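You operate a simulated robot arm through the tools that you are given. There is no shell and no other tool.

Carry out the task below with a simulated robot arm. There is one attempt and no reset: what you move stays moved.

TASK
Give the blue pouch 3 pump strokes, then dunk it under the grid.
Fine: Vent before the seal lever goes back; leave it in the trough with the grid shut. Where these are worked on the way, their far stop is far enough and under half their travel is too little: seal lever.

It is judged by the outcome, as a careful person would: the job done as asked, and still so three seconds after it is handed in. It fails if anything else is knocked over, pushed out of place, dropped, spilled or broken. A push-on lid holds only when it is set on centred and level and pressed home; a screw cap is set on level and turned clockwise until tight.

THE ROBOT
A 5-joint arm with a two-finger parallel gripper, fixed in place. Base frame: the origin is on the floor under the middle of its stand, x ahead of it, y to its left, z up; the work surface is at about z = 0.8. Units: m, rad, N and s.
It reaches about 1.134 m from its shoulder. Its first joint turns from -2.601 to 2.601 rad. Payload 1.57 kg.
Tool frame: the origin (TCP) lies between the finger pads and is the grasp point; the fingertips stand 0.03 m ahead of it; z points along the fingers, y is the line along which they close. Largest opening 0.11 m; finger width 0.024, thickness 0.012; the body of the gripper, 0.048 by 0.112 m, starts 0.078 m behind the TCP.
Orientation is that of the tool frame in the base frame, as a unit quaternion [x, y, z, w]. With the fingers straight down and closing along the base's y, the tool's x points along the base's -x, its y along +y and its z along -z.

THE INTERFACE
- The arm moves only by the tool play_rows. Its argument "targets" is a list of rows, each an object of numbers (a shift or turn left out is 0, a gripper value left out holds the last): "jaw": the gripper command, from -1 (shut) to 1 (fully open), values between in proportion; "dx", "dy", "dz": the shift along the base's x, y, z in units of 250 mm (1.0 is 250 mm); "rx", "ry", "rz": the turn, a rotation vector about the base's x, y, z in units of 90 degrees (1.0 is 90 degrees). In form: [{"jaw": .., "dx": .., "dy": .., "dz": .., "rx": .., "ry": .., "rz": ..}, ...]. A call has 1 to 20 rows; each row is the pose to reach, as a shift and turn from the pose commanded when the call began. A call with a number of a shift or a turn outside -1 to 1 is refused whole. Rows are played at 5 a second. More than 0.05 m and 0.15 rad between two rows, or a gripper value outside its range, and nothing of the call is played. A pose out of reach is approached as far as the arm can. The call stops where the force on the tool passes 90 N (or 10 N more than at its start, if that is more) or the arm is blocked; 0.2 s more then pass. Each finger travels about 0.153 m/s and halts on what it meets, pressing with about 38 N; the grip force reading is that of the motor and also rises with nothing between the fingers. The clock runs only during rows and for 0.2 s after the last one: add rows that repeat a pose to give the fingers time. The reply holds the time, the measured pose of the TCP, the force on the tool along the base axes, the opening and the grip force, in the units named above and with some noise, with the torque about the TCP (base axes, N m) and any sound that the robot's microphone picked up.
- Cameras (640 x 400 px; columns grow to the right, rows downward): "scene" is fixed at [0.2188, -0.5009, 1.4857]; the picture's right is [-0.96, 0.29, 0.00], its down [0.26, 0.86, -0.44] and it looks along [-0.13, -0.42, -0.90] (base axes); focal length 312 px, centre (320, 200). "wrist" rides on the gripper at [0.07, 0.016, -0.141] in the tool frame; the picture's right is [-0.23, 0.97, 0.00], its down [-0.86, -0.20, -0.48] and it looks along [-0.47, -0.11, 0.88] (tool axes); focal length 222 px, centre (320, 200). There is no depth. A picture from a camera that has moved, and an enlarged one, comes with that camera's place and axes in the base frame and with its lens.
- get_image(camera): a new picture of that camera. It takes no simulated time.
- lift_body(by): slides the trunk up (or, below 0, down) by that many m; the arm rides with it, the base frame stays. It gives what a move gives, with no picture.
- inspect(camera, box): a new picture of the part [left, top, right, bottom] of that camera's present view, enlarged. It takes no simulated time.
- hand_in(): hands the job in; it is judged then, once.

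Nothing tells you positions but the pictures and the camera data. Unless the task says otherwise, let go and move clear before handing in.

The tools are called after ">>>" as a command line: name --argument value ..., lists and objects as JSON in quotes. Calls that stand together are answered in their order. play_rows: Moves the arm, as the interface text tells. Its arguments: {"type":"object","properties":{"targets":{"type":"array"}},"required":["targets"]} The other tools are called the same way: lift_body (by) moves the trunk up or down; get_image (camera) takes a picture; inspect (camera, box) takes an enlarged picture of a part of a camera's view; hand_in () hands the job in.

At the start:

```text
time_s: 0.0
position: [0.0181, -0.6208, 1.1951]
orientation: [0.0, 1.0, 0.001, -0.001]
force: [0.1, -1.0, 0.3]
torque: [0.0, -0.03, 0.01]
grip_width: 0.11
finger_force: 0.1
trunk travel left (down, up): [-0.929, 0.041]
```

scene: 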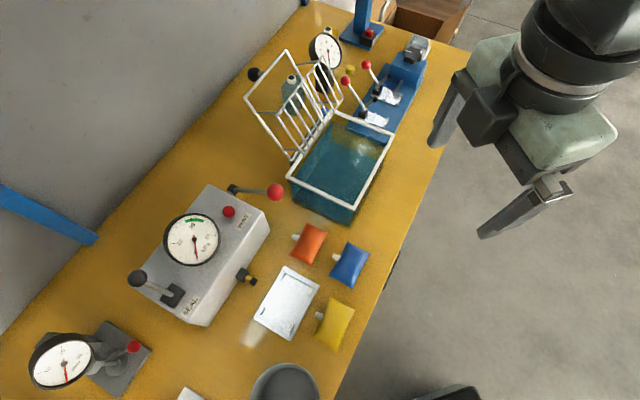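
wrist: 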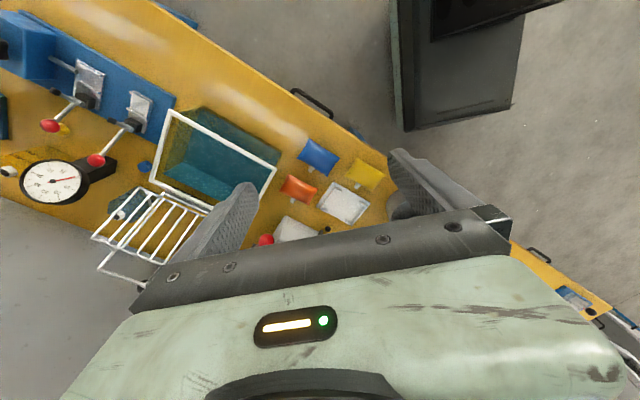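

I see a bench with a pump/leak-tester box (gauge, seal lever, pump lever, vent), three pouches (orange, blue, yellow), a water trough with a hinged white grid, and other fixtures. I'll look closer before moving.

>>> inspect --camera "scene" --box '[120, 170, 300, 330]'

>>> inspect --camera "scene" --box '[220, 220, 380, 360]'

>>> inspect --camera "scene" --box '[230, 20, 430, 230]'

>>> inspect --camera "scene" --box '[0, 280, 340, 400]'

>>> inspect --camera "wrist" --box '[0, 0, 400, 290]'

```text
2.50 times, centred on (210, 250) of scene
camera zoom: at [0.2188, -0.5009, 1.4857], right [-0.96, 0.29, 0.0], down [0.26, 0.86, -0.44], along [-0.13, -0.42, -0.9], focal length 781 px, centre (595, 75)
```

zoom: 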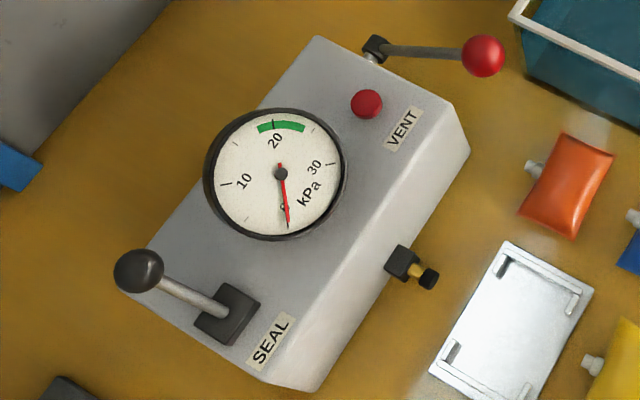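

```text
2.86 times, centred on (300, 290) of scene
camera zoom: at [0.2188, -0.5009, 1.4857], right [-0.96, 0.29, 0.0], down [0.26, 0.86, -0.44], along [-0.13, -0.42, -0.9], focal length 893 px, centre (377, -57)
```

zoom: 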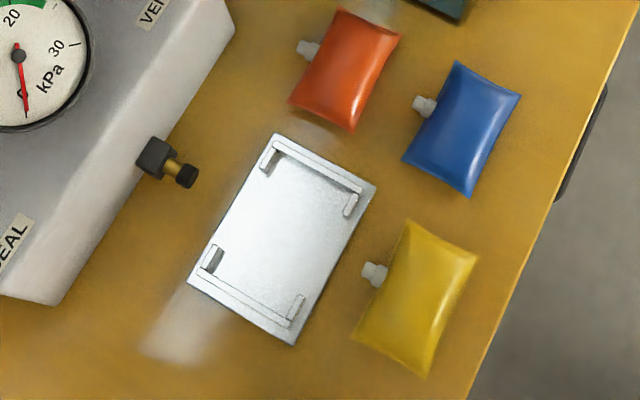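

```text
1.90 times, centred on (330, 125) of scene
camera zoom: at [0.2188, -0.5009, 1.4857], right [-0.96, 0.29, 0.0], down [0.26, 0.86, -0.44], along [-0.13, -0.42, -0.9], focal length 595 px, centre (301, 343)
```

zoom: 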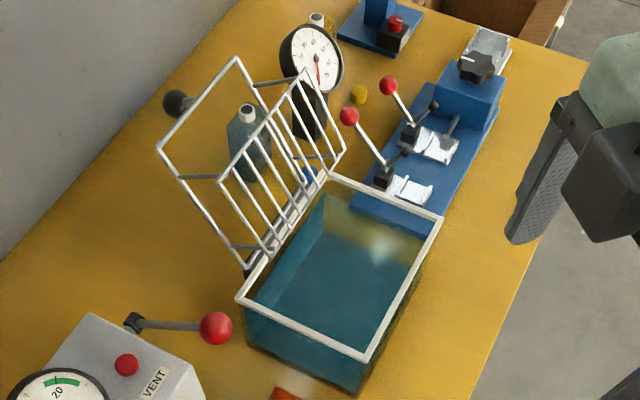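

```text
1.88 times, centred on (170, 340) of scene
camera zoom: at [0.2188, -0.5009, 1.4857], right [-0.96, 0.29, 0.0], down [0.26, 0.86, -0.44], along [-0.13, -0.42, -0.9], focal length 588 px, centre (602, -64)
```

zoom: 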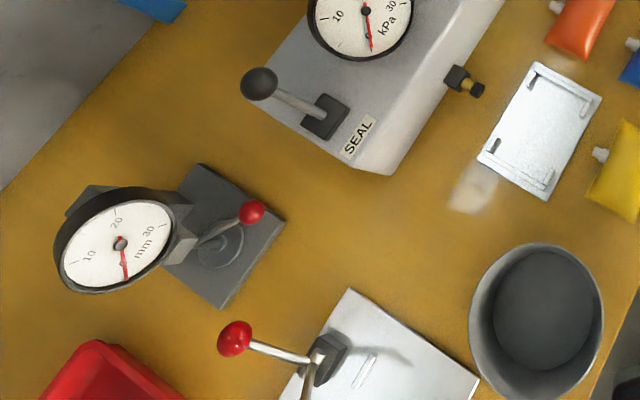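

```text
1.38 times, centred on (200, 145) of wrist
camera zoom: at [-0.053, -0.6046, 1.3365], right [0.23, 0.97, 0.0], down [0.86, -0.2, 0.48], along [0.47, -0.11, -0.88], focal length 306 px, centre (486, 276)
```

zoom: 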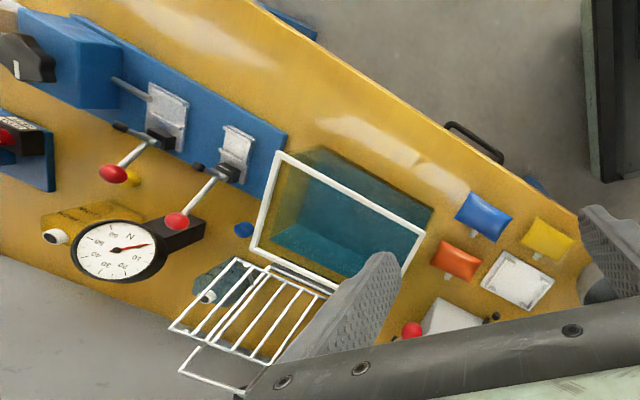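

The bench runs at about 45° to my axes; the blue pouch is near (0.106, -0.648), the plate nest near (0.258, -0.610), and the pump ball near (0.22, -0.79, 0.95). I'll zoom in on the mechanisms to understand them before moving.

>>> inspect --camera "scene" --box '[205, 170, 295, 226]'

>>> inspect --camera "scene" --box '[120, 255, 210, 311]'

>>> inspect --camera "scene" --box '[225, 255, 335, 345]'

>>> inspect --camera "scene" --box '[235, 40, 345, 180]'

>>> inspect --camera "scene" --box '[320, 230, 380, 295]'

```text
7.11 times, centred on (250, 198) of scene
camera zoom: at [0.2188, -0.5009, 1.4857], right [-0.96, 0.29, 0.0], down [0.26, 0.86, -0.44], along [-0.13, -0.42, -0.9], focal length 2222 px, centre (818, 214)
```

zoom: 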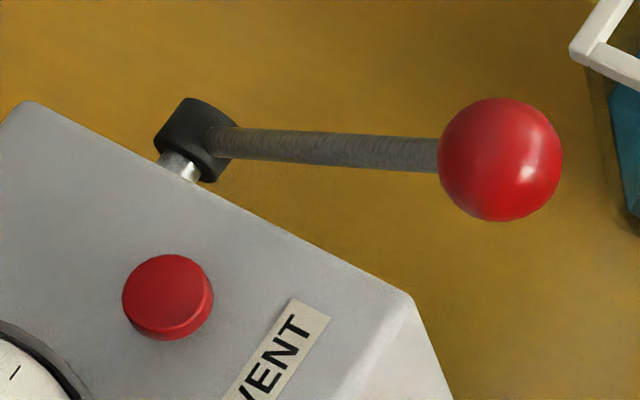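

```text
7.11 times, centred on (165, 283) of scene
camera zoom: at [0.2188, -0.5009, 1.4857], right [-0.96, 0.29, 0.0], down [0.26, 0.86, -0.44], along [-0.13, -0.42, -0.9], focal length 2222 px, centre (1422, -390)
```

zoom: 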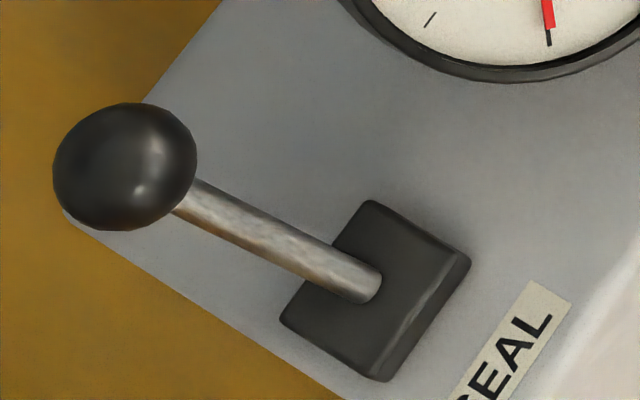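

```text
4.44 times, centred on (280, 300) of scene
camera zoom: at [0.2188, -0.5009, 1.4857], right [-0.96, 0.29, 0.0], down [0.26, 0.86, -0.44], along [-0.13, -0.42, -0.9], focal length 1389 px, centre (498, -244)
```

zoom: 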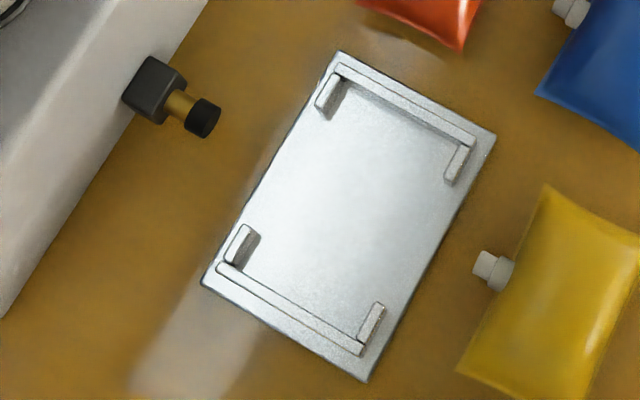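

```text
2.86 times, centred on (290, 110) of scene
camera zoom: at [0.2188, -0.5009, 1.4857], right [-0.96, 0.29, 0.0], down [0.26, 0.86, -0.44], along [-0.13, -0.42, -0.9], focal length 893 px, centre (406, 457)
```

zoom: 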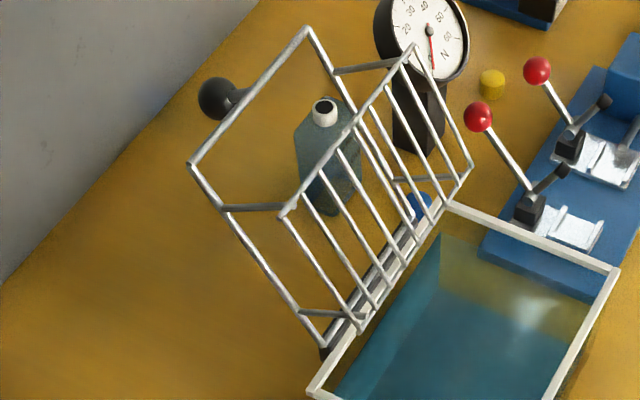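

```text
6.15 times, centred on (350, 262) of scene
camera zoom: at [0.2188, -0.5009, 1.4857], right [-0.96, 0.29, 0.0], down [0.26, 0.86, -0.44], along [-0.13, -0.42, -0.9], focal length 1923 px, centre (135, -185)
```

zoom: 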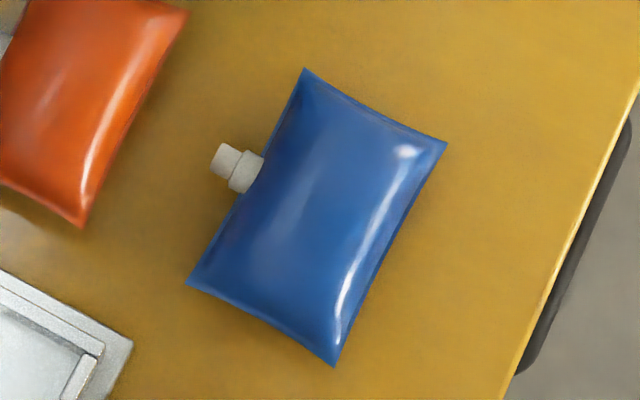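

The pump lever sticks up and forward from the box's end, the seal lever leans back, and the spring nozzle faces the plate. I'll yaw the tool to the bench's 45° and move the wrist camera over the tester for a second view.

>>> play_rows --targets '[{"dx": 0.1, "rz": -0.07}, {"dx": 0.2, "rz": -0.14}, {"dx": 0.3, "rz": -0.21}, {"dx": 0.4, "rz": -0.28}, {"dx": 0.5, "rz": -0.35}, {"dx": 0.6, "rz": -0.42}, {"dx": 0.7, "rz": -0.5}, {"dx": 0.7, "rz": -0.5}]'

>>> get_image --camera "wrist"

>>> get_image --camera "scene"

```text
time_s: 1.8
position: [0.1933, -0.6201, 1.1956]
orientation: [0.384, 0.923, 0.0, 0.0]
force: [-0.5, -0.4, -0.3]
torque: [0.01, -0.01, -0.02]
grip_width: 0.1097
finger_force: 0.1
trunk travel left (down, up): [-0.929, 0.041]
```

```text
taken
camera wrist: at [0.1553, -0.5598, 1.3365], right [0.85, 0.53, 0.0], down [0.46, -0.75, 0.48], along [0.25, -0.41, -0.88], focal length 222 px, centre (320, 200)
```

wrist: 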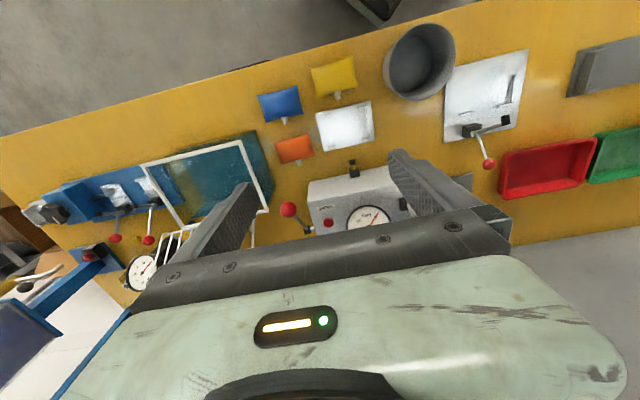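

```text
taken
```

scene: 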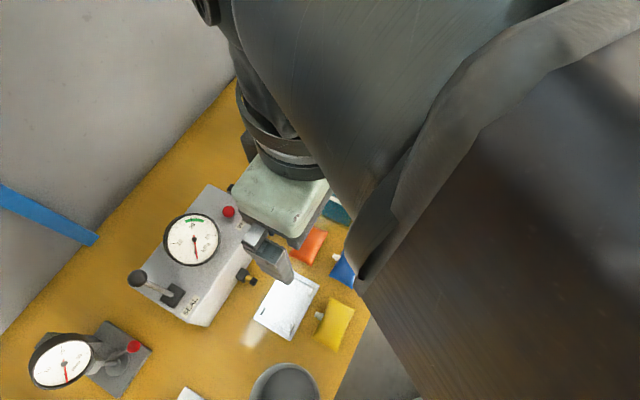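

>>> inspect --camera "wrist" --box '[240, 50, 420, 240]'

>>> inspect --camera "wrist" --box '[80, 120, 280, 290]'

```text
2.11 times, centred on (330, 145) of wrist
camera zoom: at [0.1553, -0.5598, 1.3365], right [0.85, 0.53, 0.0], down [0.46, -0.75, 0.48], along [0.25, -0.41, -0.88], focal length 468 px, centre (299, 316)
```

zoom: 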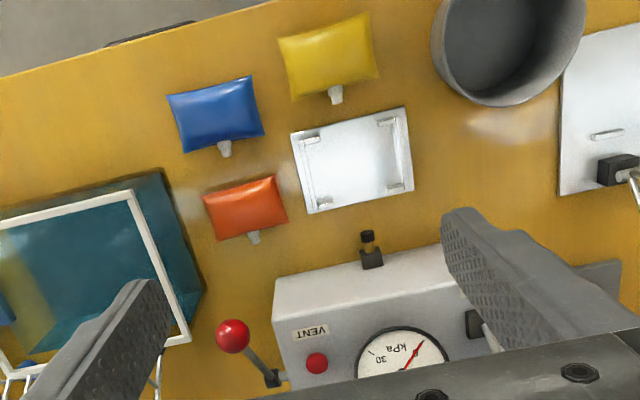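

```text
2.35 times, centred on (180, 205) of wrist
camera zoom: at [0.1553, -0.5598, 1.3365], right [0.85, 0.53, 0.0], down [0.46, -0.75, 0.48], along [0.25, -0.41, -0.88], focal length 523 px, centre (649, 188)
```

zoom: 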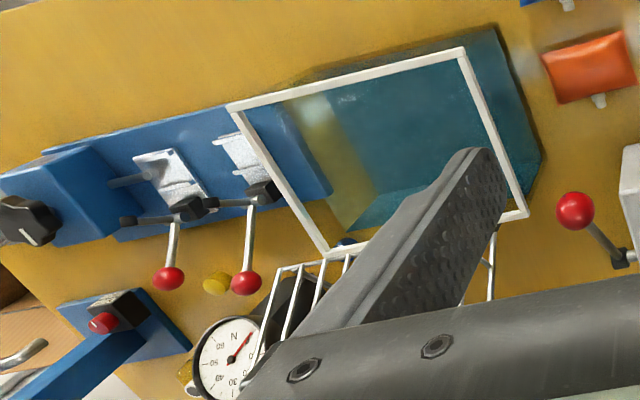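

The wrist view agrees with my estimates: pouch 90×58 mm at about 45°, nest inner ~96×62 mm, nozzle tip near (0.314, -0.670, 0.817), trough rim at about z 0.94. I'll come down above the blue pouch for a closer check before grasping.

>>> play_rows --targets '[{"jaw": 1, "dx": -0.058, "dy": -0.018, "dz": -0.15}, {"dx": -0.116, "dy": -0.037, "dz": -0.3}, {"dx": -0.174, "dy": -0.055, "dz": -0.45}, {"dx": -0.232, "dy": -0.073, "dz": -0.6}, {"dx": -0.29, "dy": -0.092, "dz": -0.75}, {"dx": -0.346, "dy": -0.112, "dz": -0.9}, {"dx": -0.346, "dy": -0.112, "dz": -0.9}]'

>>> get_image --camera "wrist"

>>> get_image --camera "scene"

```text
time_s: 3.4
position: [0.1016, -0.6602, 1.1955]
orientation: [0.383, 0.924, 0.0, 0.0]
force: [0.4, -1.2, -0.3]
torque: [0.0, -0.01, 0.0]
grip_width: 0.1103
finger_force: 0.1
out of reach, approached as far as the arm can: row 1, 2, 3, 4, 5, 6, 7
trunk travel left (down, up): [-0.929, 0.041]
```

```text
taken
camera wrist: at [0.0632, -0.6003, 1.3366], right [0.85, 0.53, 0.0], down [0.46, -0.75, 0.48], along [0.25, -0.41, -0.88], focal length 222 px, centre (320, 200)
```

wrist: 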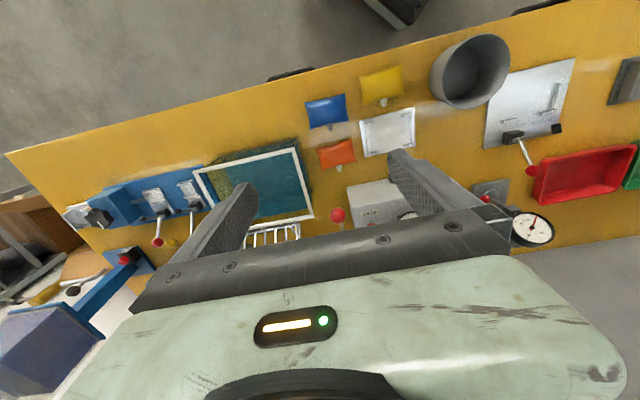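

```text
taken
```

scene: 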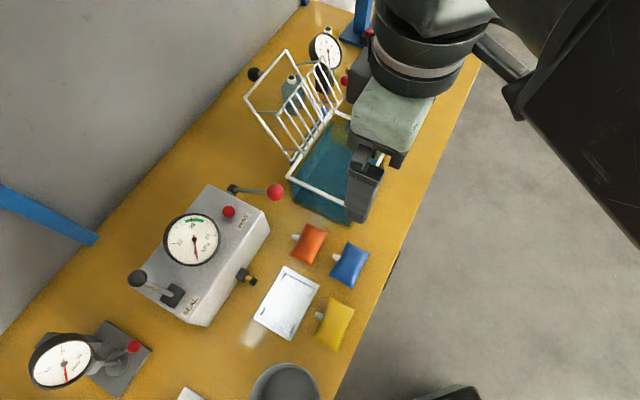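

The rows with a downward shift were not reached and the height didn't change, so the arm may be planar with height coming from the trunk. I'll test with a small pure downward row and a small tilt, well clear of everything.

>>> play_rows --targets '[{"dz": -0.08}, {"dz": -0.08}]'

>>> play_rows --targets '[{"dz": 0.0, "ry": 0.05}, {"ry": 0.09}]'

```text
time_s: 4.0
position: [0.1012, -0.6548, 1.1946]
orientation: [0.383, 0.924, 0.0, 0.0]
force: [-0.2, -0.2, -0.2]
torque: [0.01, 0.03, 0.01]
grip_width: 0.1101
finger_force: 0.1
out of reach, approached as far as the arm can: row 1, 2
trunk travel left (down, up): [-0.929, 0.041]
```

```text
time_s: 4.6
position: [0.1006, -0.6509, 1.1972]
orientation: [0.382, 0.922, -0.027, -0.065]
force: [0.1, 0.5, -0.2]
torque: [-0.02, 0.0, 0.01]
grip_width: 0.1099
finger_force: 0.0
trunk travel left (down, up): [-0.929, 0.041]
```

The trunk provides height, and the wrist can tilt. I'll undo the test tilt and centre over the blue pouch horizontally.

>>> play_rows --targets '[{"ry": -0.045}, {"ry": -0.09}, {"ry": -0.09}]'

```text
time_s: 5.4
position: [0.1012, -0.652, 1.1951]
orientation: [0.383, 0.924, 0.0, -0.001]
force: [-0.1, 0.2, -0.4]
torque: [-0.03, -0.01, -0.01]
grip_width: 0.1102
finger_force: 0.0
trunk travel left (down, up): [-0.929, 0.041]
```

>>> play_rows --targets '[{"dx": 0.021, "dy": 0.016}, {"dx": 0.021, "dy": 0.016}]'

>>> lift_body --by -0.2

>>> get_image --camera "wrist"

>>> get_image --camera "scene"

```text
time_s: 6.0
position: [0.106, -0.6468, 1.1963]
orientation: [0.382, 0.924, 0.0, -0.001]
force: [-0.3, 0.8, -0.3]
torque: [-0.03, -0.02, -0.01]
grip_width: 0.1097
finger_force: 0.0
trunk travel left (down, up): [-0.929, 0.041]
```

```text
time_s: 8.2
position: [0.1064, -0.6473, 0.9958]
orientation: [0.383, 0.924, 0.0, -0.001]
force: [-0.8, 1.1, 0.2]
torque: [0.0, 0.02, 0.06]
grip_width: 0.11
finger_force: 0.2
trunk travel left (down, up): [-0.729, 0.241]
```

```text
taken
camera wrist: at [0.0684, -0.5864, 1.1366], right [0.85, 0.53, 0.0], down [0.46, -0.75, 0.48], along [0.25, -0.41, -0.88], focal length 222 px, centre (320, 200)
```

wrist: 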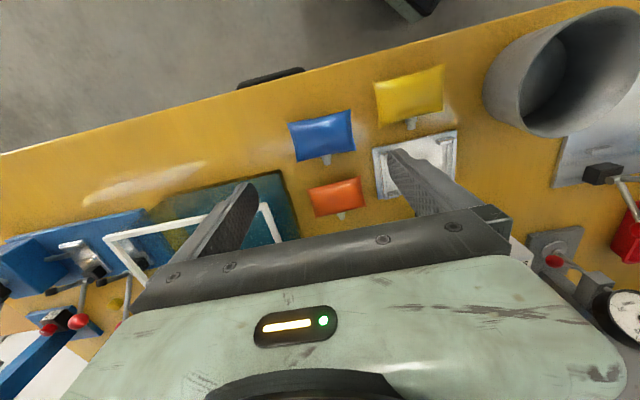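

```text
taken
```

scene: 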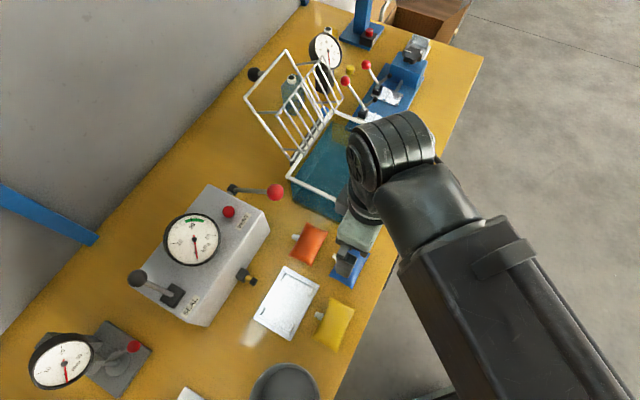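

>>> inspect --camera "wrist" --box '[260, 60, 480, 240]'

>>> inspect --camera "scene" --box '[310, 210, 390, 300]'

```text
2.22 times, centred on (370, 150) of wrist
camera zoom: at [0.0684, -0.5864, 1.1366], right [0.85, 0.53, 0.0], down [0.46, -0.75, 0.48], along [0.25, -0.41, -0.88], focal length 494 px, centre (209, 311)
```

zoom: 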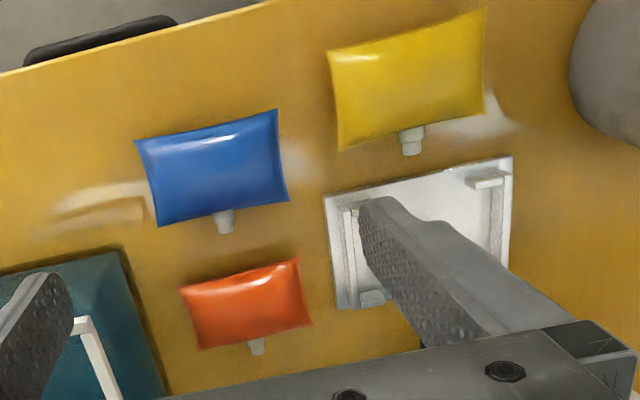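

```text
4.44 times, centred on (350, 255) of scene
camera zoom: at [0.2188, -0.5009, 1.4857], right [-0.96, 0.29, 0.0], down [0.26, 0.86, -0.44], along [-0.13, -0.42, -0.9], focal length 1389 px, centre (187, -44)
```

zoom: 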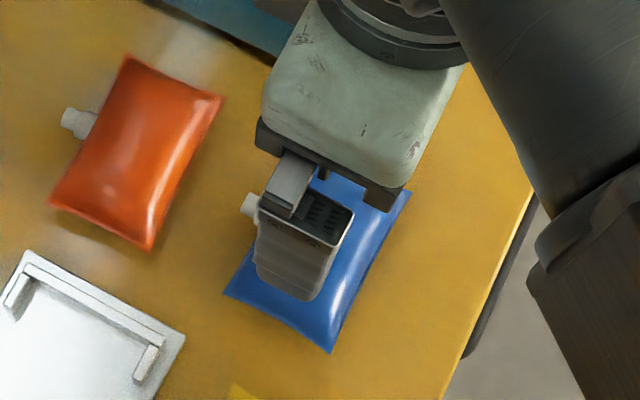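

Both views put the pouch centre at about (0.109, -0.647), aligned with the fingers, which straddle its short ends. I'll trim by a few millimetres and lower with the trunk.

>>> play_rows --targets '[{"jaw": 1, "dx": 0.01, "dy": 0.001}, {"jaw": 1, "dx": 0.01, "dy": 0.001}]'

>>> lift_body --by -0.13

>>> get_image --camera "wrist"

>>> inspect --camera "scene" --box '[310, 210, 390, 300]'

```text
time_s: 8.8
position: [0.1082, -0.6461, 0.9956]
orientation: [0.382, 0.924, 0.0, 0.0]
force: [-0.6, 0.0, 0.6]
torque: [0.01, 0.02, 0.02]
grip_width: 0.1099
finger_force: 0.1
trunk travel left (down, up): [-0.729, 0.241]
```

```text
time_s: 10.3
position: [0.1088, -0.6465, 0.8649]
orientation: [0.383, 0.924, 0.0, 0.0]
force: [-0.9, -1.7, 0.3]
torque: [0.04, -0.03, 0.0]
grip_width: 0.11
finger_force: 0.0
trunk travel left (down, up): [-0.599, 0.371]
```

```text
taken
camera wrist: at [0.0705, -0.5857, 1.0066], right [0.85, 0.53, 0.0], down [0.46, -0.75, 0.48], along [0.25, -0.41, -0.88], focal length 222 px, centre (320, 200)
```

wrist: 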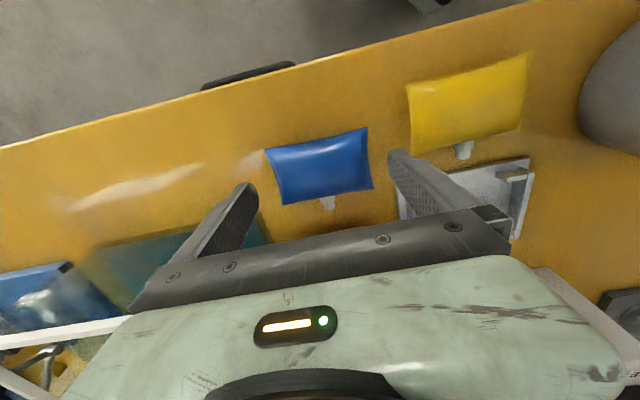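

```text
4.44 times, centred on (350, 255) of scene
camera zoom: at [0.2188, -0.5009, 1.4857], right [-0.96, 0.29, 0.0], down [0.26, 0.86, -0.44], along [-0.13, -0.42, -0.9], focal length 1389 px, centre (187, -44)
```

zoom: 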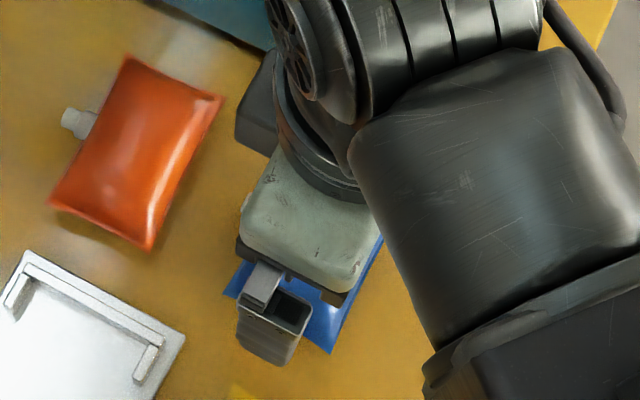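

>>> lift_body --by -0.028

>>> get_image --camera "wrist"

```text
time_s: 11.1
position: [0.1085, -0.6468, 0.8377]
orientation: [0.382, 0.924, -0.001, 0.0]
force: [0.8, 0.0, -0.2]
torque: [0.02, 0.0, 0.03]
grip_width: 0.1099
finger_force: 0.1
trunk travel left (down, up): [-0.571, 0.399]
```

```text
taken
camera wrist: at [0.0705, -0.5857, 0.9785], right [0.85, 0.53, 0.0], down [0.46, -0.75, 0.48], along [0.25, -0.41, -0.88], focal length 222 px, centre (320, 200)
```

wrist: 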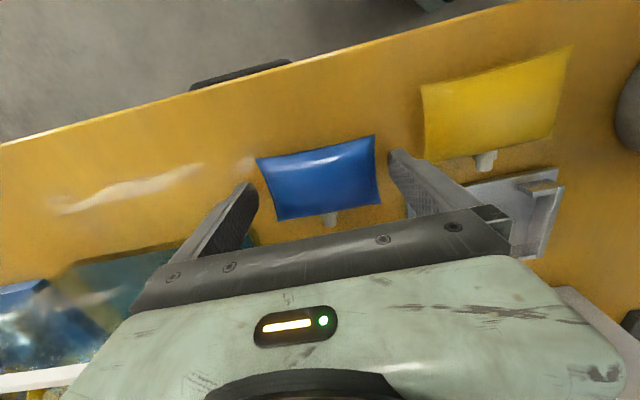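

>>> play_rows --targets '[{"jaw": 0.6}, {"jaw": 0.5}, {"jaw": 0.4}, {"jaw": 0.4}, {"jaw": 0.4}]'

>>> get_image --camera "wrist"

```text
time_s: 12.3
position: [0.1088, -0.646, 0.8368]
orientation: [0.383, 0.924, -0.001, 0.0]
force: [1.0, -0.4, 0.6]
torque: [0.02, -0.07, 0.0]
grip_width: 0.0888
finger_force: 37.5
trunk travel left (down, up): [-0.571, 0.399]
```

```text
taken
camera wrist: at [0.0706, -0.5857, 0.9785], right [0.85, 0.53, 0.0], down [0.46, -0.75, 0.48], along [0.25, -0.41, -0.88], focal length 222 px, centre (320, 200)
```

wrist: 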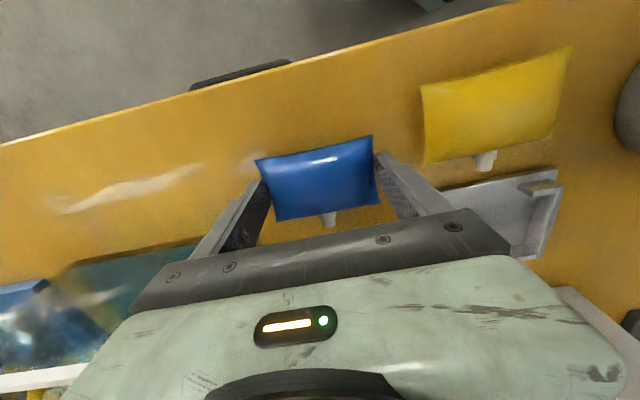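

The pouch is gripped at 89 mm. I'll lift it and re-measure the nest at high zoom while it's unobstructed.

>>> lift_body --by 0.09

>>> inspect --camera "scene" --box '[246, 258, 326, 308]'

>>> inspect --camera "scene" --box '[246, 295, 326, 345]'

>>> get_image --camera "wrist"

```text
time_s: 13.5
position: [0.1079, -0.6462, 0.9271]
orientation: [0.383, 0.924, 0.0, -0.001]
force: [0.2, -0.2, -0.6]
torque: [-0.01, 0.01, -0.03]
grip_width: 0.0889
finger_force: 37.5
trunk travel left (down, up): [-0.661, 0.309]
```

```text
8.00 times, centred on (286, 283) of scene
camera zoom: at [0.2188, -0.5009, 1.4857], right [-0.96, 0.29, 0.0], down [0.26, 0.86, -0.44], along [-0.13, -0.42, -0.9], focal length 2500 px, centre (592, -464)
```

zoom: 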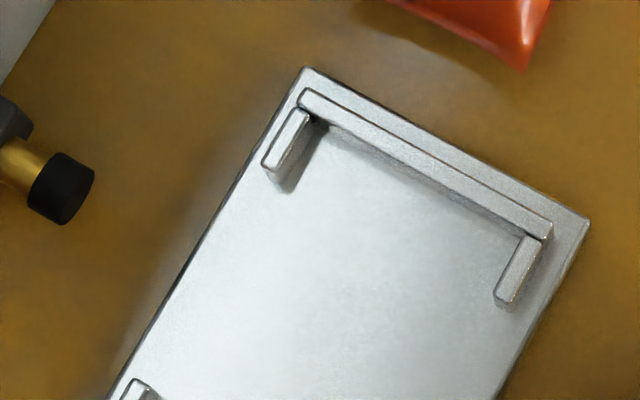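

```text
8.00 times, centred on (286, 320) of scene
camera zoom: at [0.2188, -0.5009, 1.4857], right [-0.96, 0.29, 0.0], down [0.26, 0.86, -0.44], along [-0.13, -0.42, -0.9], focal length 2500 px, centre (592, -760)
```

zoom: 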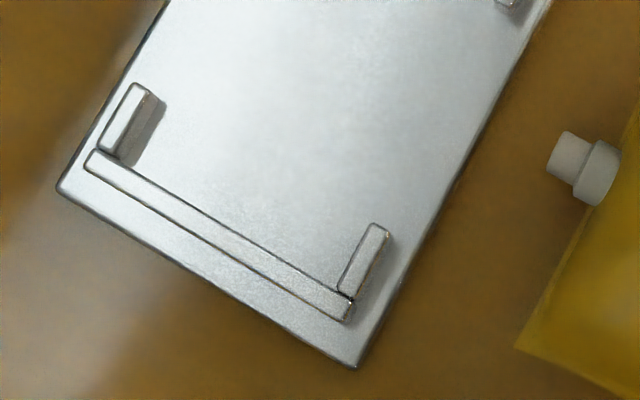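

```text
taken
camera wrist: at [0.0706, -0.5858, 1.0685], right [0.85, 0.53, 0.0], down [0.46, -0.75, 0.48], along [0.25, -0.41, -0.88], focal length 222 px, centre (320, 200)
```

wrist: 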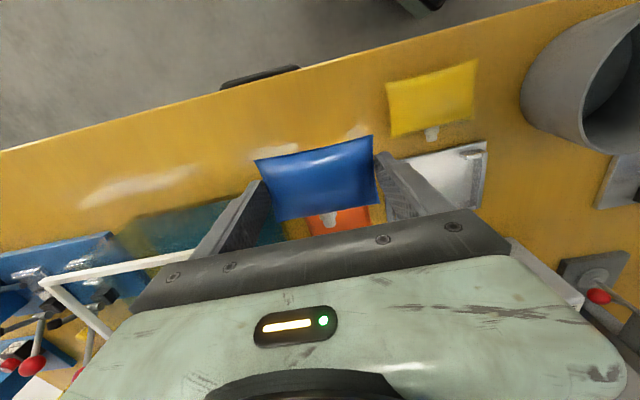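

The pouch is held centred. The nest centre works out at about (0.257, -0.614) with ~4 mm clearance all round, so I'm moving over it now.

>>> play_rows --targets '[{"dx": 0.12, "dy": 0.026}, {"dx": 0.24, "dy": 0.052}, {"dx": 0.36, "dy": 0.078}, {"dx": 0.48, "dy": 0.104}, {"dx": 0.595, "dy": 0.129}, {"dx": 0.595, "dy": 0.129}, {"dx": 0.595, "dy": 0.129}]'

>>> get_image --camera "wrist"

>>> get_image --camera "scene"

```text
time_s: 15.1
position: [0.2557, -0.6128, 0.9279]
orientation: [0.383, 0.924, 0.0, -0.001]
force: [-0.9, 0.9, -0.4]
torque: [-0.01, -0.03, -0.01]
grip_width: 0.0887
finger_force: 38.1
out of reach, approached as far as the arm can: row 1
trunk travel left (down, up): [-0.661, 0.309]
```

```text
taken
camera wrist: at [0.2182, -0.5527, 1.0685], right [0.85, 0.53, 0.0], down [0.46, -0.75, 0.48], along [0.25, -0.41, -0.88], focal length 222 px, centre (320, 200)
```

wrist: 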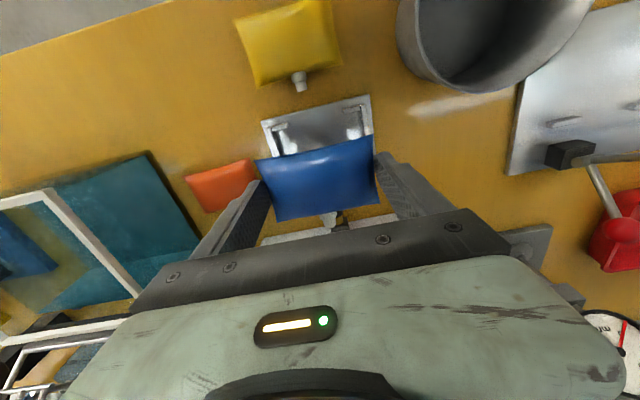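

```text
taken
```

scene: 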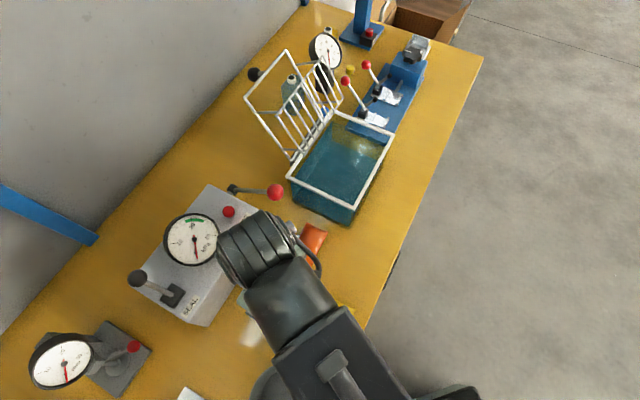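

>>> lift_body --by -0.065

>>> get_image --camera "wrist"

>>> inspect --camera "wrist" --box '[220, 90, 420, 240]'

```text
time_s: 16.2
position: [0.2558, -0.6135, 0.8626]
orientation: [0.382, 0.924, 0.001, 0.0]
force: [0.0, 1.2, -0.2]
torque: [0.02, 0.02, -0.01]
grip_width: 0.0889
finger_force: 37.5
trunk travel left (down, up): [-0.596, 0.374]
```

```text
taken
camera wrist: at [0.2181, -0.5529, 1.0034], right [0.85, 0.53, 0.0], down [0.46, -0.75, 0.48], along [0.25, -0.41, -0.88], focal length 222 px, centre (320, 200)
```

wrist: 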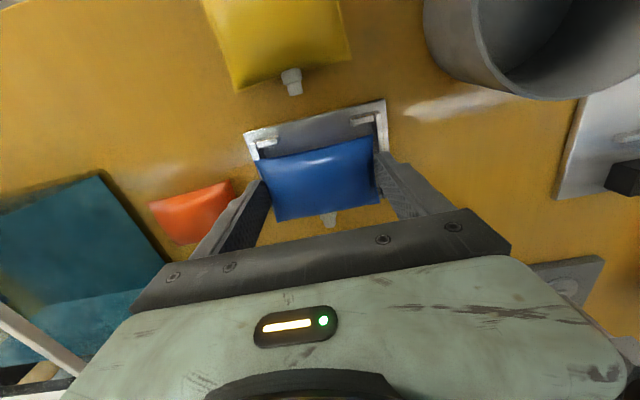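

```text
2.67 times, centred on (320, 165) of wrist
camera zoom: at [0.2181, -0.5529, 1.0034], right [0.85, 0.53, 0.0], down [0.46, -0.75, 0.48], along [0.25, -0.41, -0.88], focal length 592 px, centre (320, 293)
```

zoom: 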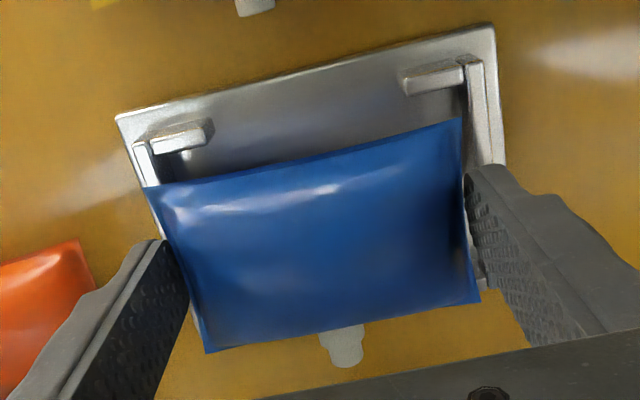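

>>> play_rows --targets '[{"dx": 0.006, "dy": -0.006}, {"dx": 0.006, "dy": -0.006}]'

>>> lift_body --by -0.012

>>> inspect --camera "wrist" --box '[220, 90, 420, 240]'

```text
time_s: 16.8
position: [0.2572, -0.6139, 0.8627]
orientation: [0.383, 0.924, 0.0, 0.0]
force: [0.5, -0.4, 0.5]
torque: [0.02, -0.02, -0.03]
grip_width: 0.0885
finger_force: 38.4
trunk travel left (down, up): [-0.596, 0.374]
```

```text
time_s: 17.4
position: [0.2574, -0.6145, 0.8543]
orientation: [0.383, 0.924, -0.003, 0.004]
force: [11.1, -24.5, 81.7]
torque: [0.72, -0.86, 0.02]
grip_width: 0.0888
finger_force: 38.2
trunk travel left (down, up): [-0.584, 0.386]
```

```text
2.67 times, centred on (320, 165) of wrist
camera zoom: at [0.2185, -0.5525, 0.9945], right [0.85, 0.53, 0.0], down [0.46, -0.74, 0.49], along [0.26, -0.41, -0.87], focal length 592 px, centre (320, 293)
```

zoom: 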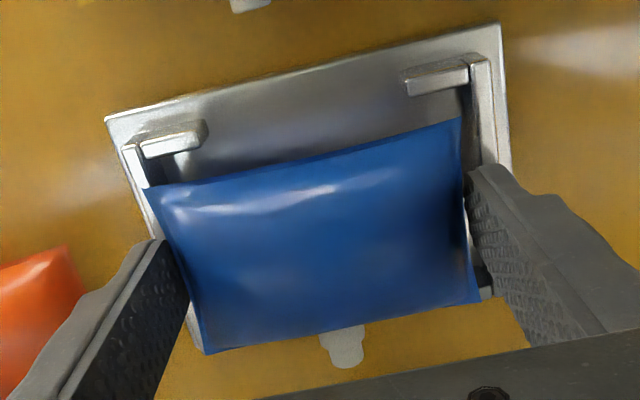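

There's contact about 10 mm early; the views suggest the pouch sits 3–4 mm too far toward the box and 2 mm to one side. I'll lift slightly, correct, and look again.

>>> lift_body --by 0.01

>>> play_rows --targets '[{"dx": -0.005, "dy": 0.016}, {"dx": -0.005, "dy": 0.016}]'

>>> inspect --camera "wrist" --box '[220, 90, 420, 240]'

>>> inspect --camera "scene" --box '[220, 200, 380, 360]'

```text
time_s: 17.9
position: [0.2563, -0.6142, 0.8595]
orientation: [0.382, 0.924, 0.0, -0.001]
force: [1.8, 0.7, -0.4]
torque: [0.06, -0.04, 0.04]
grip_width: 0.0886
finger_force: 37.8
trunk travel left (down, up): [-0.594, 0.376]
```

```text
time_s: 18.6
position: [0.2557, -0.6109, 0.8603]
orientation: [0.382, 0.924, 0.0, 0.0]
force: [-0.1, 0.5, 0.4]
torque: [0.0, 0.02, 0.01]
grip_width: 0.0886
finger_force: 37.9
trunk travel left (down, up): [-0.594, 0.376]
```

```text
2.67 times, centred on (320, 165) of wrist
camera zoom: at [0.218, -0.5504, 1.0015], right [0.85, 0.53, 0.0], down [0.46, -0.75, 0.48], along [0.25, -0.41, -0.88], focal length 592 px, centre (320, 293)
```

zoom: 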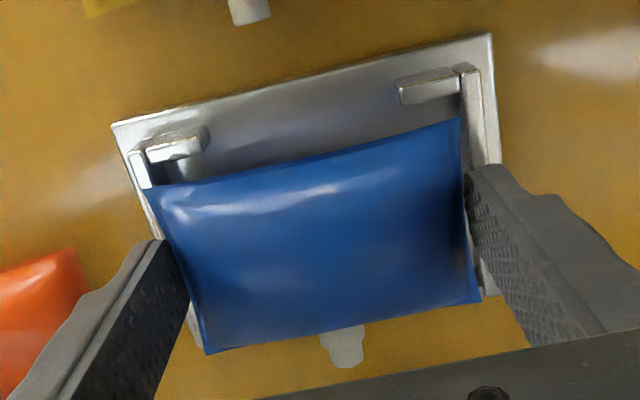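

```text
2.50 times, centred on (300, 280) of scene
camera zoom: at [0.2188, -0.5009, 1.4857], right [-0.96, 0.29, 0.0], down [0.26, 0.86, -0.44], along [-0.13, -0.42, -0.9], focal length 781 px, centre (370, 0)
```

zoom: 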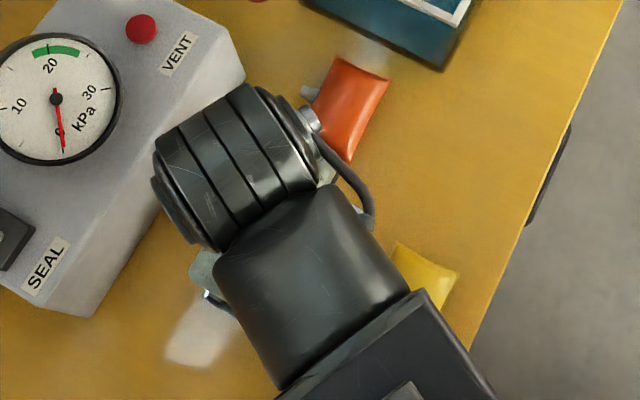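

>>> inspect --camera "wrist" --box '[250, 125, 300, 165]'

>>> inspect --camera "wrist" --box '[340, 105, 390, 145]'

>>> inspect --camera "wrist" --box '[340, 180, 400, 225]'

>>> inspect --camera "wrist" --box '[255, 195, 345, 245]'

```text
10.00 times, centred on (275, 145) of wrist
camera zoom: at [0.218, -0.5504, 1.0015], right [0.85, 0.53, 0.0], down [0.46, -0.75, 0.48], along [0.25, -0.41, -0.88], focal length 2221 px, centre (770, 750)
```

zoom: 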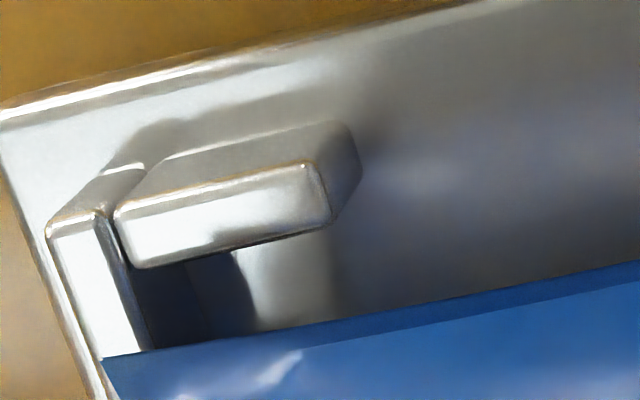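

```text
10.00 times, centred on (365, 125) of wrist
camera zoom: at [0.218, -0.5504, 1.0015], right [0.85, 0.53, 0.0], down [0.46, -0.75, 0.48], along [0.25, -0.41, -0.88], focal length 2221 px, centre (-130, 950)
```

zoom: 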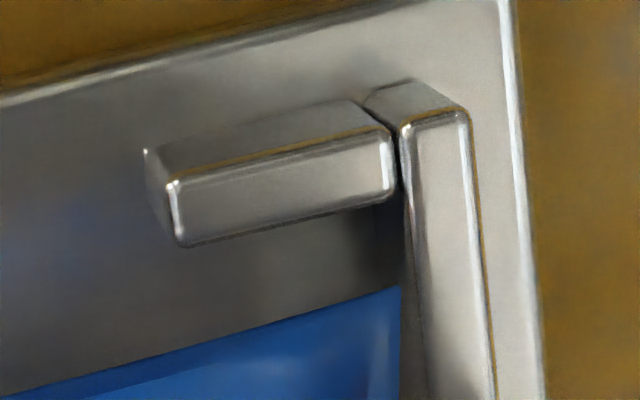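

```text
8.89 times, centred on (370, 202) of wrist
camera zoom: at [0.218, -0.5504, 1.0015], right [0.85, 0.53, 0.0], down [0.46, -0.75, 0.48], along [0.25, -0.41, -0.88], focal length 1974 px, centre (-124, 178)
```

zoom: 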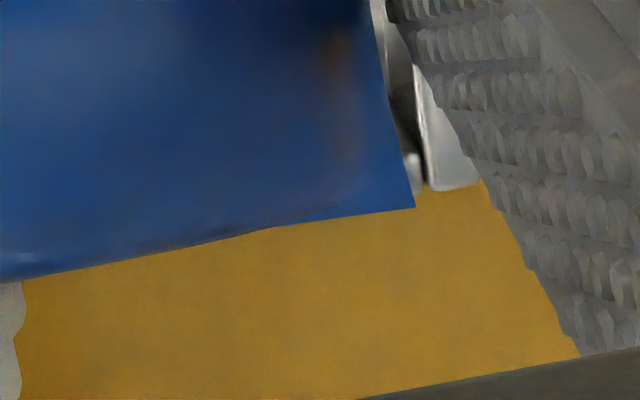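

```text
7.11 times, centred on (300, 220) of wrist
camera zoom: at [0.218, -0.5504, 1.0015], right [0.85, 0.53, 0.0], down [0.46, -0.75, 0.48], along [0.25, -0.41, -0.88], focal length 1580 px, centre (462, 58)
```

zoom: 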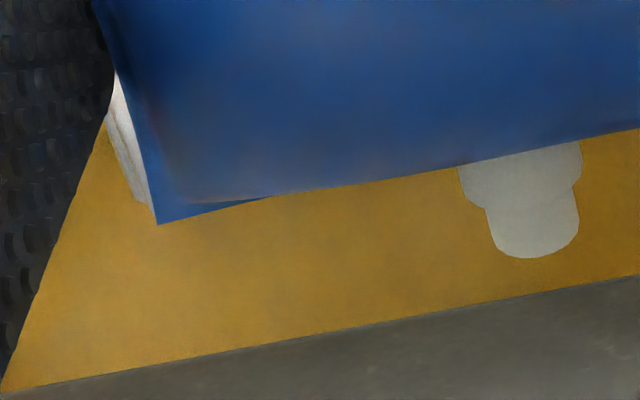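

Detailed zooms show the nest rails are ~13.5 mm tall (top ≈ 0.825), so the fingertips were landing on the rails; the pouch itself is now aligned within about 1 mm. I'll lower until tips are just above the rails and let it settle into the nest.

>>> lift_body --by -0.004

>>> play_rows --targets '[{"jaw": 0.75}, {"jaw": 0.85}, {"jaw": 1.0}, {"jaw": 1.0}, {"jaw": 1.0}]'

>>> inspect --camera "wrist" --box '[220, 90, 420, 240]'

```text
time_s: 19.1
position: [0.2562, -0.61, 0.8557]
orientation: [0.383, 0.924, 0.0, 0.0]
force: [-0.3, 0.7, -0.2]
torque: [-0.01, 0.01, 0.02]
grip_width: 0.0887
finger_force: 37.9
trunk travel left (down, up): [-0.59, 0.38]
```

```text
time_s: 20.3
position: [0.2552, -0.6123, 0.8568]
orientation: [0.382, 0.924, 0.0, 0.0]
force: [0.3, 0.8, 0.9]
torque: [-0.02, 0.06, 0.01]
grip_width: 0.1101
finger_force: 0.1
trunk travel left (down, up): [-0.59, 0.38]
```

```text
2.67 times, centred on (320, 165) of wrist
camera zoom: at [0.2181, -0.5504, 0.9975], right [0.85, 0.53, 0.0], down [0.46, -0.75, 0.48], along [0.25, -0.41, -0.88], focal length 592 px, centre (320, 293)
```

zoom: 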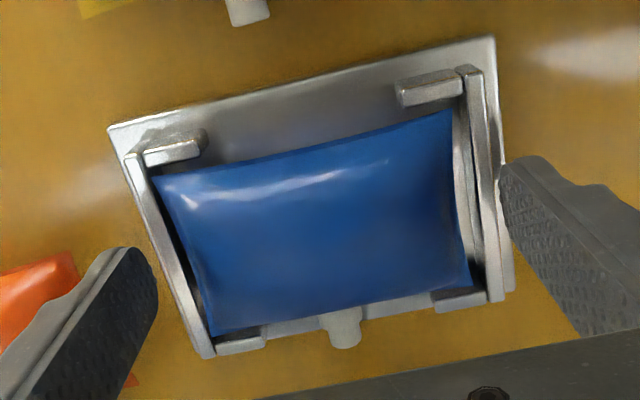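

The pouch is seated in the nest with its spout toward the nozzle. I'll rise, then move behind the seal lever with the fingers shut to view it and measure it.

>>> lift_body --by 0.26

>>> play_rows --targets '[{"jaw": 0.5, "dx": 0.12, "dy": -0.054}, {"jaw": 0, "dx": 0.24, "dy": -0.108}, {"jaw": -0.5, "dx": 0.36, "dy": -0.162}, {"jaw": -1, "dx": 0.48, "dy": -0.216}, {"jaw": -1, "dx": 0.6, "dy": -0.27}, {"jaw": -1, "dx": 0.72, "dy": -0.324}, {"jaw": -1, "dx": 0.84, "dy": -0.378}, {"jaw": -1, "dx": 0.96, "dy": -0.432}, {"jaw": -1, "dx": 0.96, "dy": -0.432}]'

>>> get_image --camera "wrist"

>>> get_image --camera "scene"

```text
time_s: 22.9
position: [0.2563, -0.612, 1.1167]
orientation: [0.382, 0.924, 0.0, -0.001]
force: [0.1, -0.5, 0.6]
torque: [0.02, 0.03, -0.01]
grip_width: 0.1102
finger_force: 0.1
trunk travel left (down, up): [-0.85, 0.12]
```

```text
time_s: 24.9
position: [0.499, -0.7193, 1.1166]
orientation: [0.382, 0.924, -0.001, 0.001]
force: [0.1, 0.0, 0.1]
torque: [-0.02, -0.01, 0.03]
grip_width: 0.0
finger_force: 21.5
trunk travel left (down, up): [-0.85, 0.12]
```

```text
taken
camera wrist: at [0.4609, -0.6584, 1.2575], right [0.85, 0.53, 0.0], down [0.46, -0.75, 0.48], along [0.25, -0.41, -0.88], focal length 222 px, centre (320, 200)
```

wrist: 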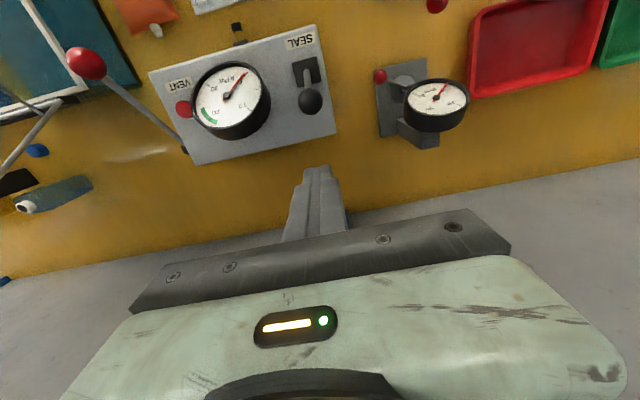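

```text
taken
```

scene: 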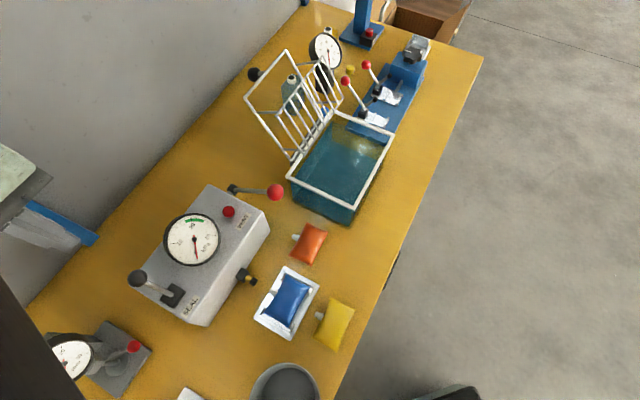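

>>> inspect --camera "wrist" --box '[140, 10, 360, 180]'

>>> inspect --camera "wrist" --box '[270, 30, 350, 130]'

>>> inspect --camera "scene" --box '[230, 250, 330, 345]'

>>> inspect --camera "wrist" --box '[50, 30, 210, 170]'

```text
2.35 times, centred on (250, 95) of wrist
camera zoom: at [0.4609, -0.6584, 1.2575], right [0.85, 0.53, 0.0], down [0.46, -0.75, 0.48], along [0.25, -0.41, -0.88], focal length 523 px, centre (485, 447)
```

zoom: 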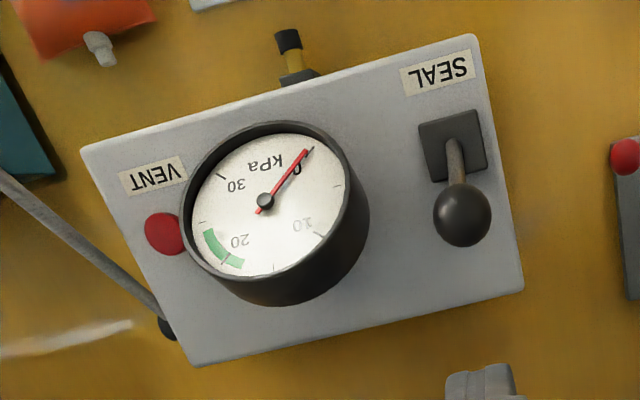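

```text
4.00 times, centred on (310, 80) of wrist
camera zoom: at [0.4609, -0.6584, 1.2575], right [0.85, 0.53, 0.0], down [0.46, -0.75, 0.48], along [0.25, -0.41, -0.88], focal length 888 px, centre (360, 680)
```

zoom: 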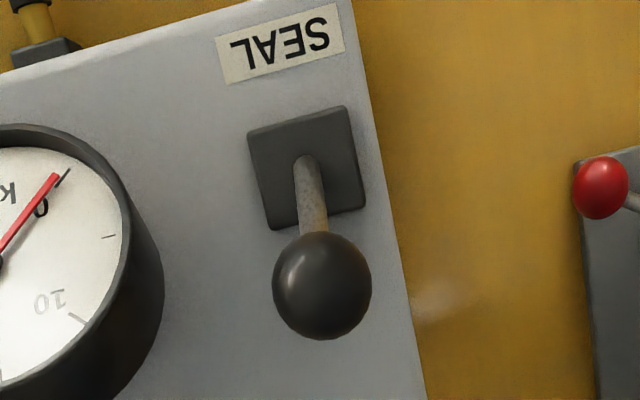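

```text
4.21 times, centred on (280, 298) of scene
camera zoom: at [0.2188, -0.5009, 1.4857], right [-0.96, 0.29, 0.0], down [0.26, 0.86, -0.44], along [-0.13, -0.42, -0.9], focal length 1316 px, centre (488, -210)
```

zoom: 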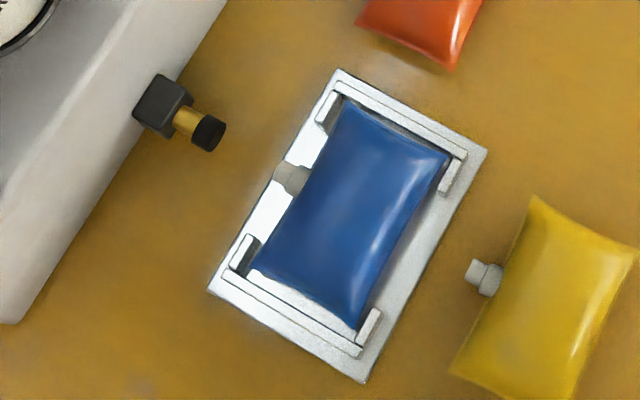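

```text
2.86 times, centred on (130, 100) of wrist
camera zoom: at [0.4609, -0.6584, 1.2575], right [0.85, 0.53, 0.0], down [0.46, -0.75, 0.48], along [0.25, -0.41, -0.88], focal length 635 px, centre (863, 486)
```

zoom: 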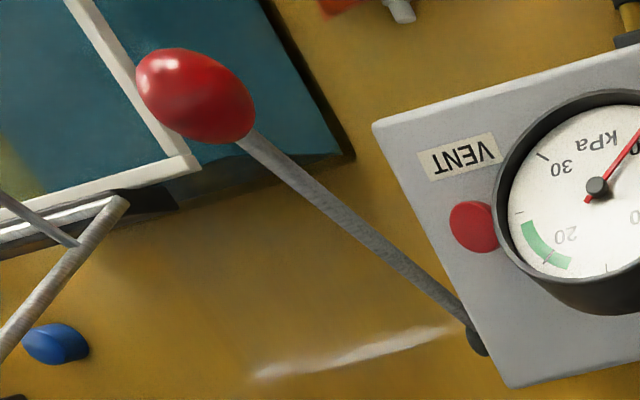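

The seal ball is at about (0.464, -0.684, 0.988), leaning back 24° from its base, and I'm lined up behind it. I'll lower to ball height and push it forward.

>>> lift_body --by -0.12

>>> get_image --camera "wrist"

```text
time_s: 26.4
position: [0.4979, -0.7197, 0.9965]
orientation: [0.383, 0.924, 0.0, 0.001]
force: [-1.3, 0.1, 0.6]
torque: [-0.02, 0.02, 0.0]
grip_width: 0.0
finger_force: 21.8
trunk travel left (down, up): [-0.73, 0.24]
```

```text
taken
camera wrist: at [0.4607, -0.6584, 1.1376], right [0.85, 0.53, 0.0], down [0.46, -0.75, 0.48], along [0.25, -0.41, -0.88], focal length 222 px, centre (320, 200)
```

wrist: 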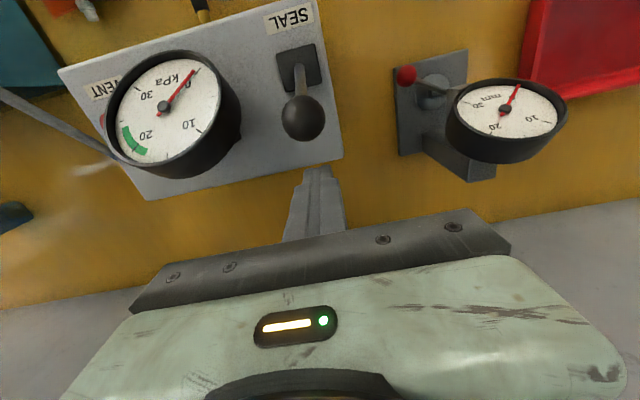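

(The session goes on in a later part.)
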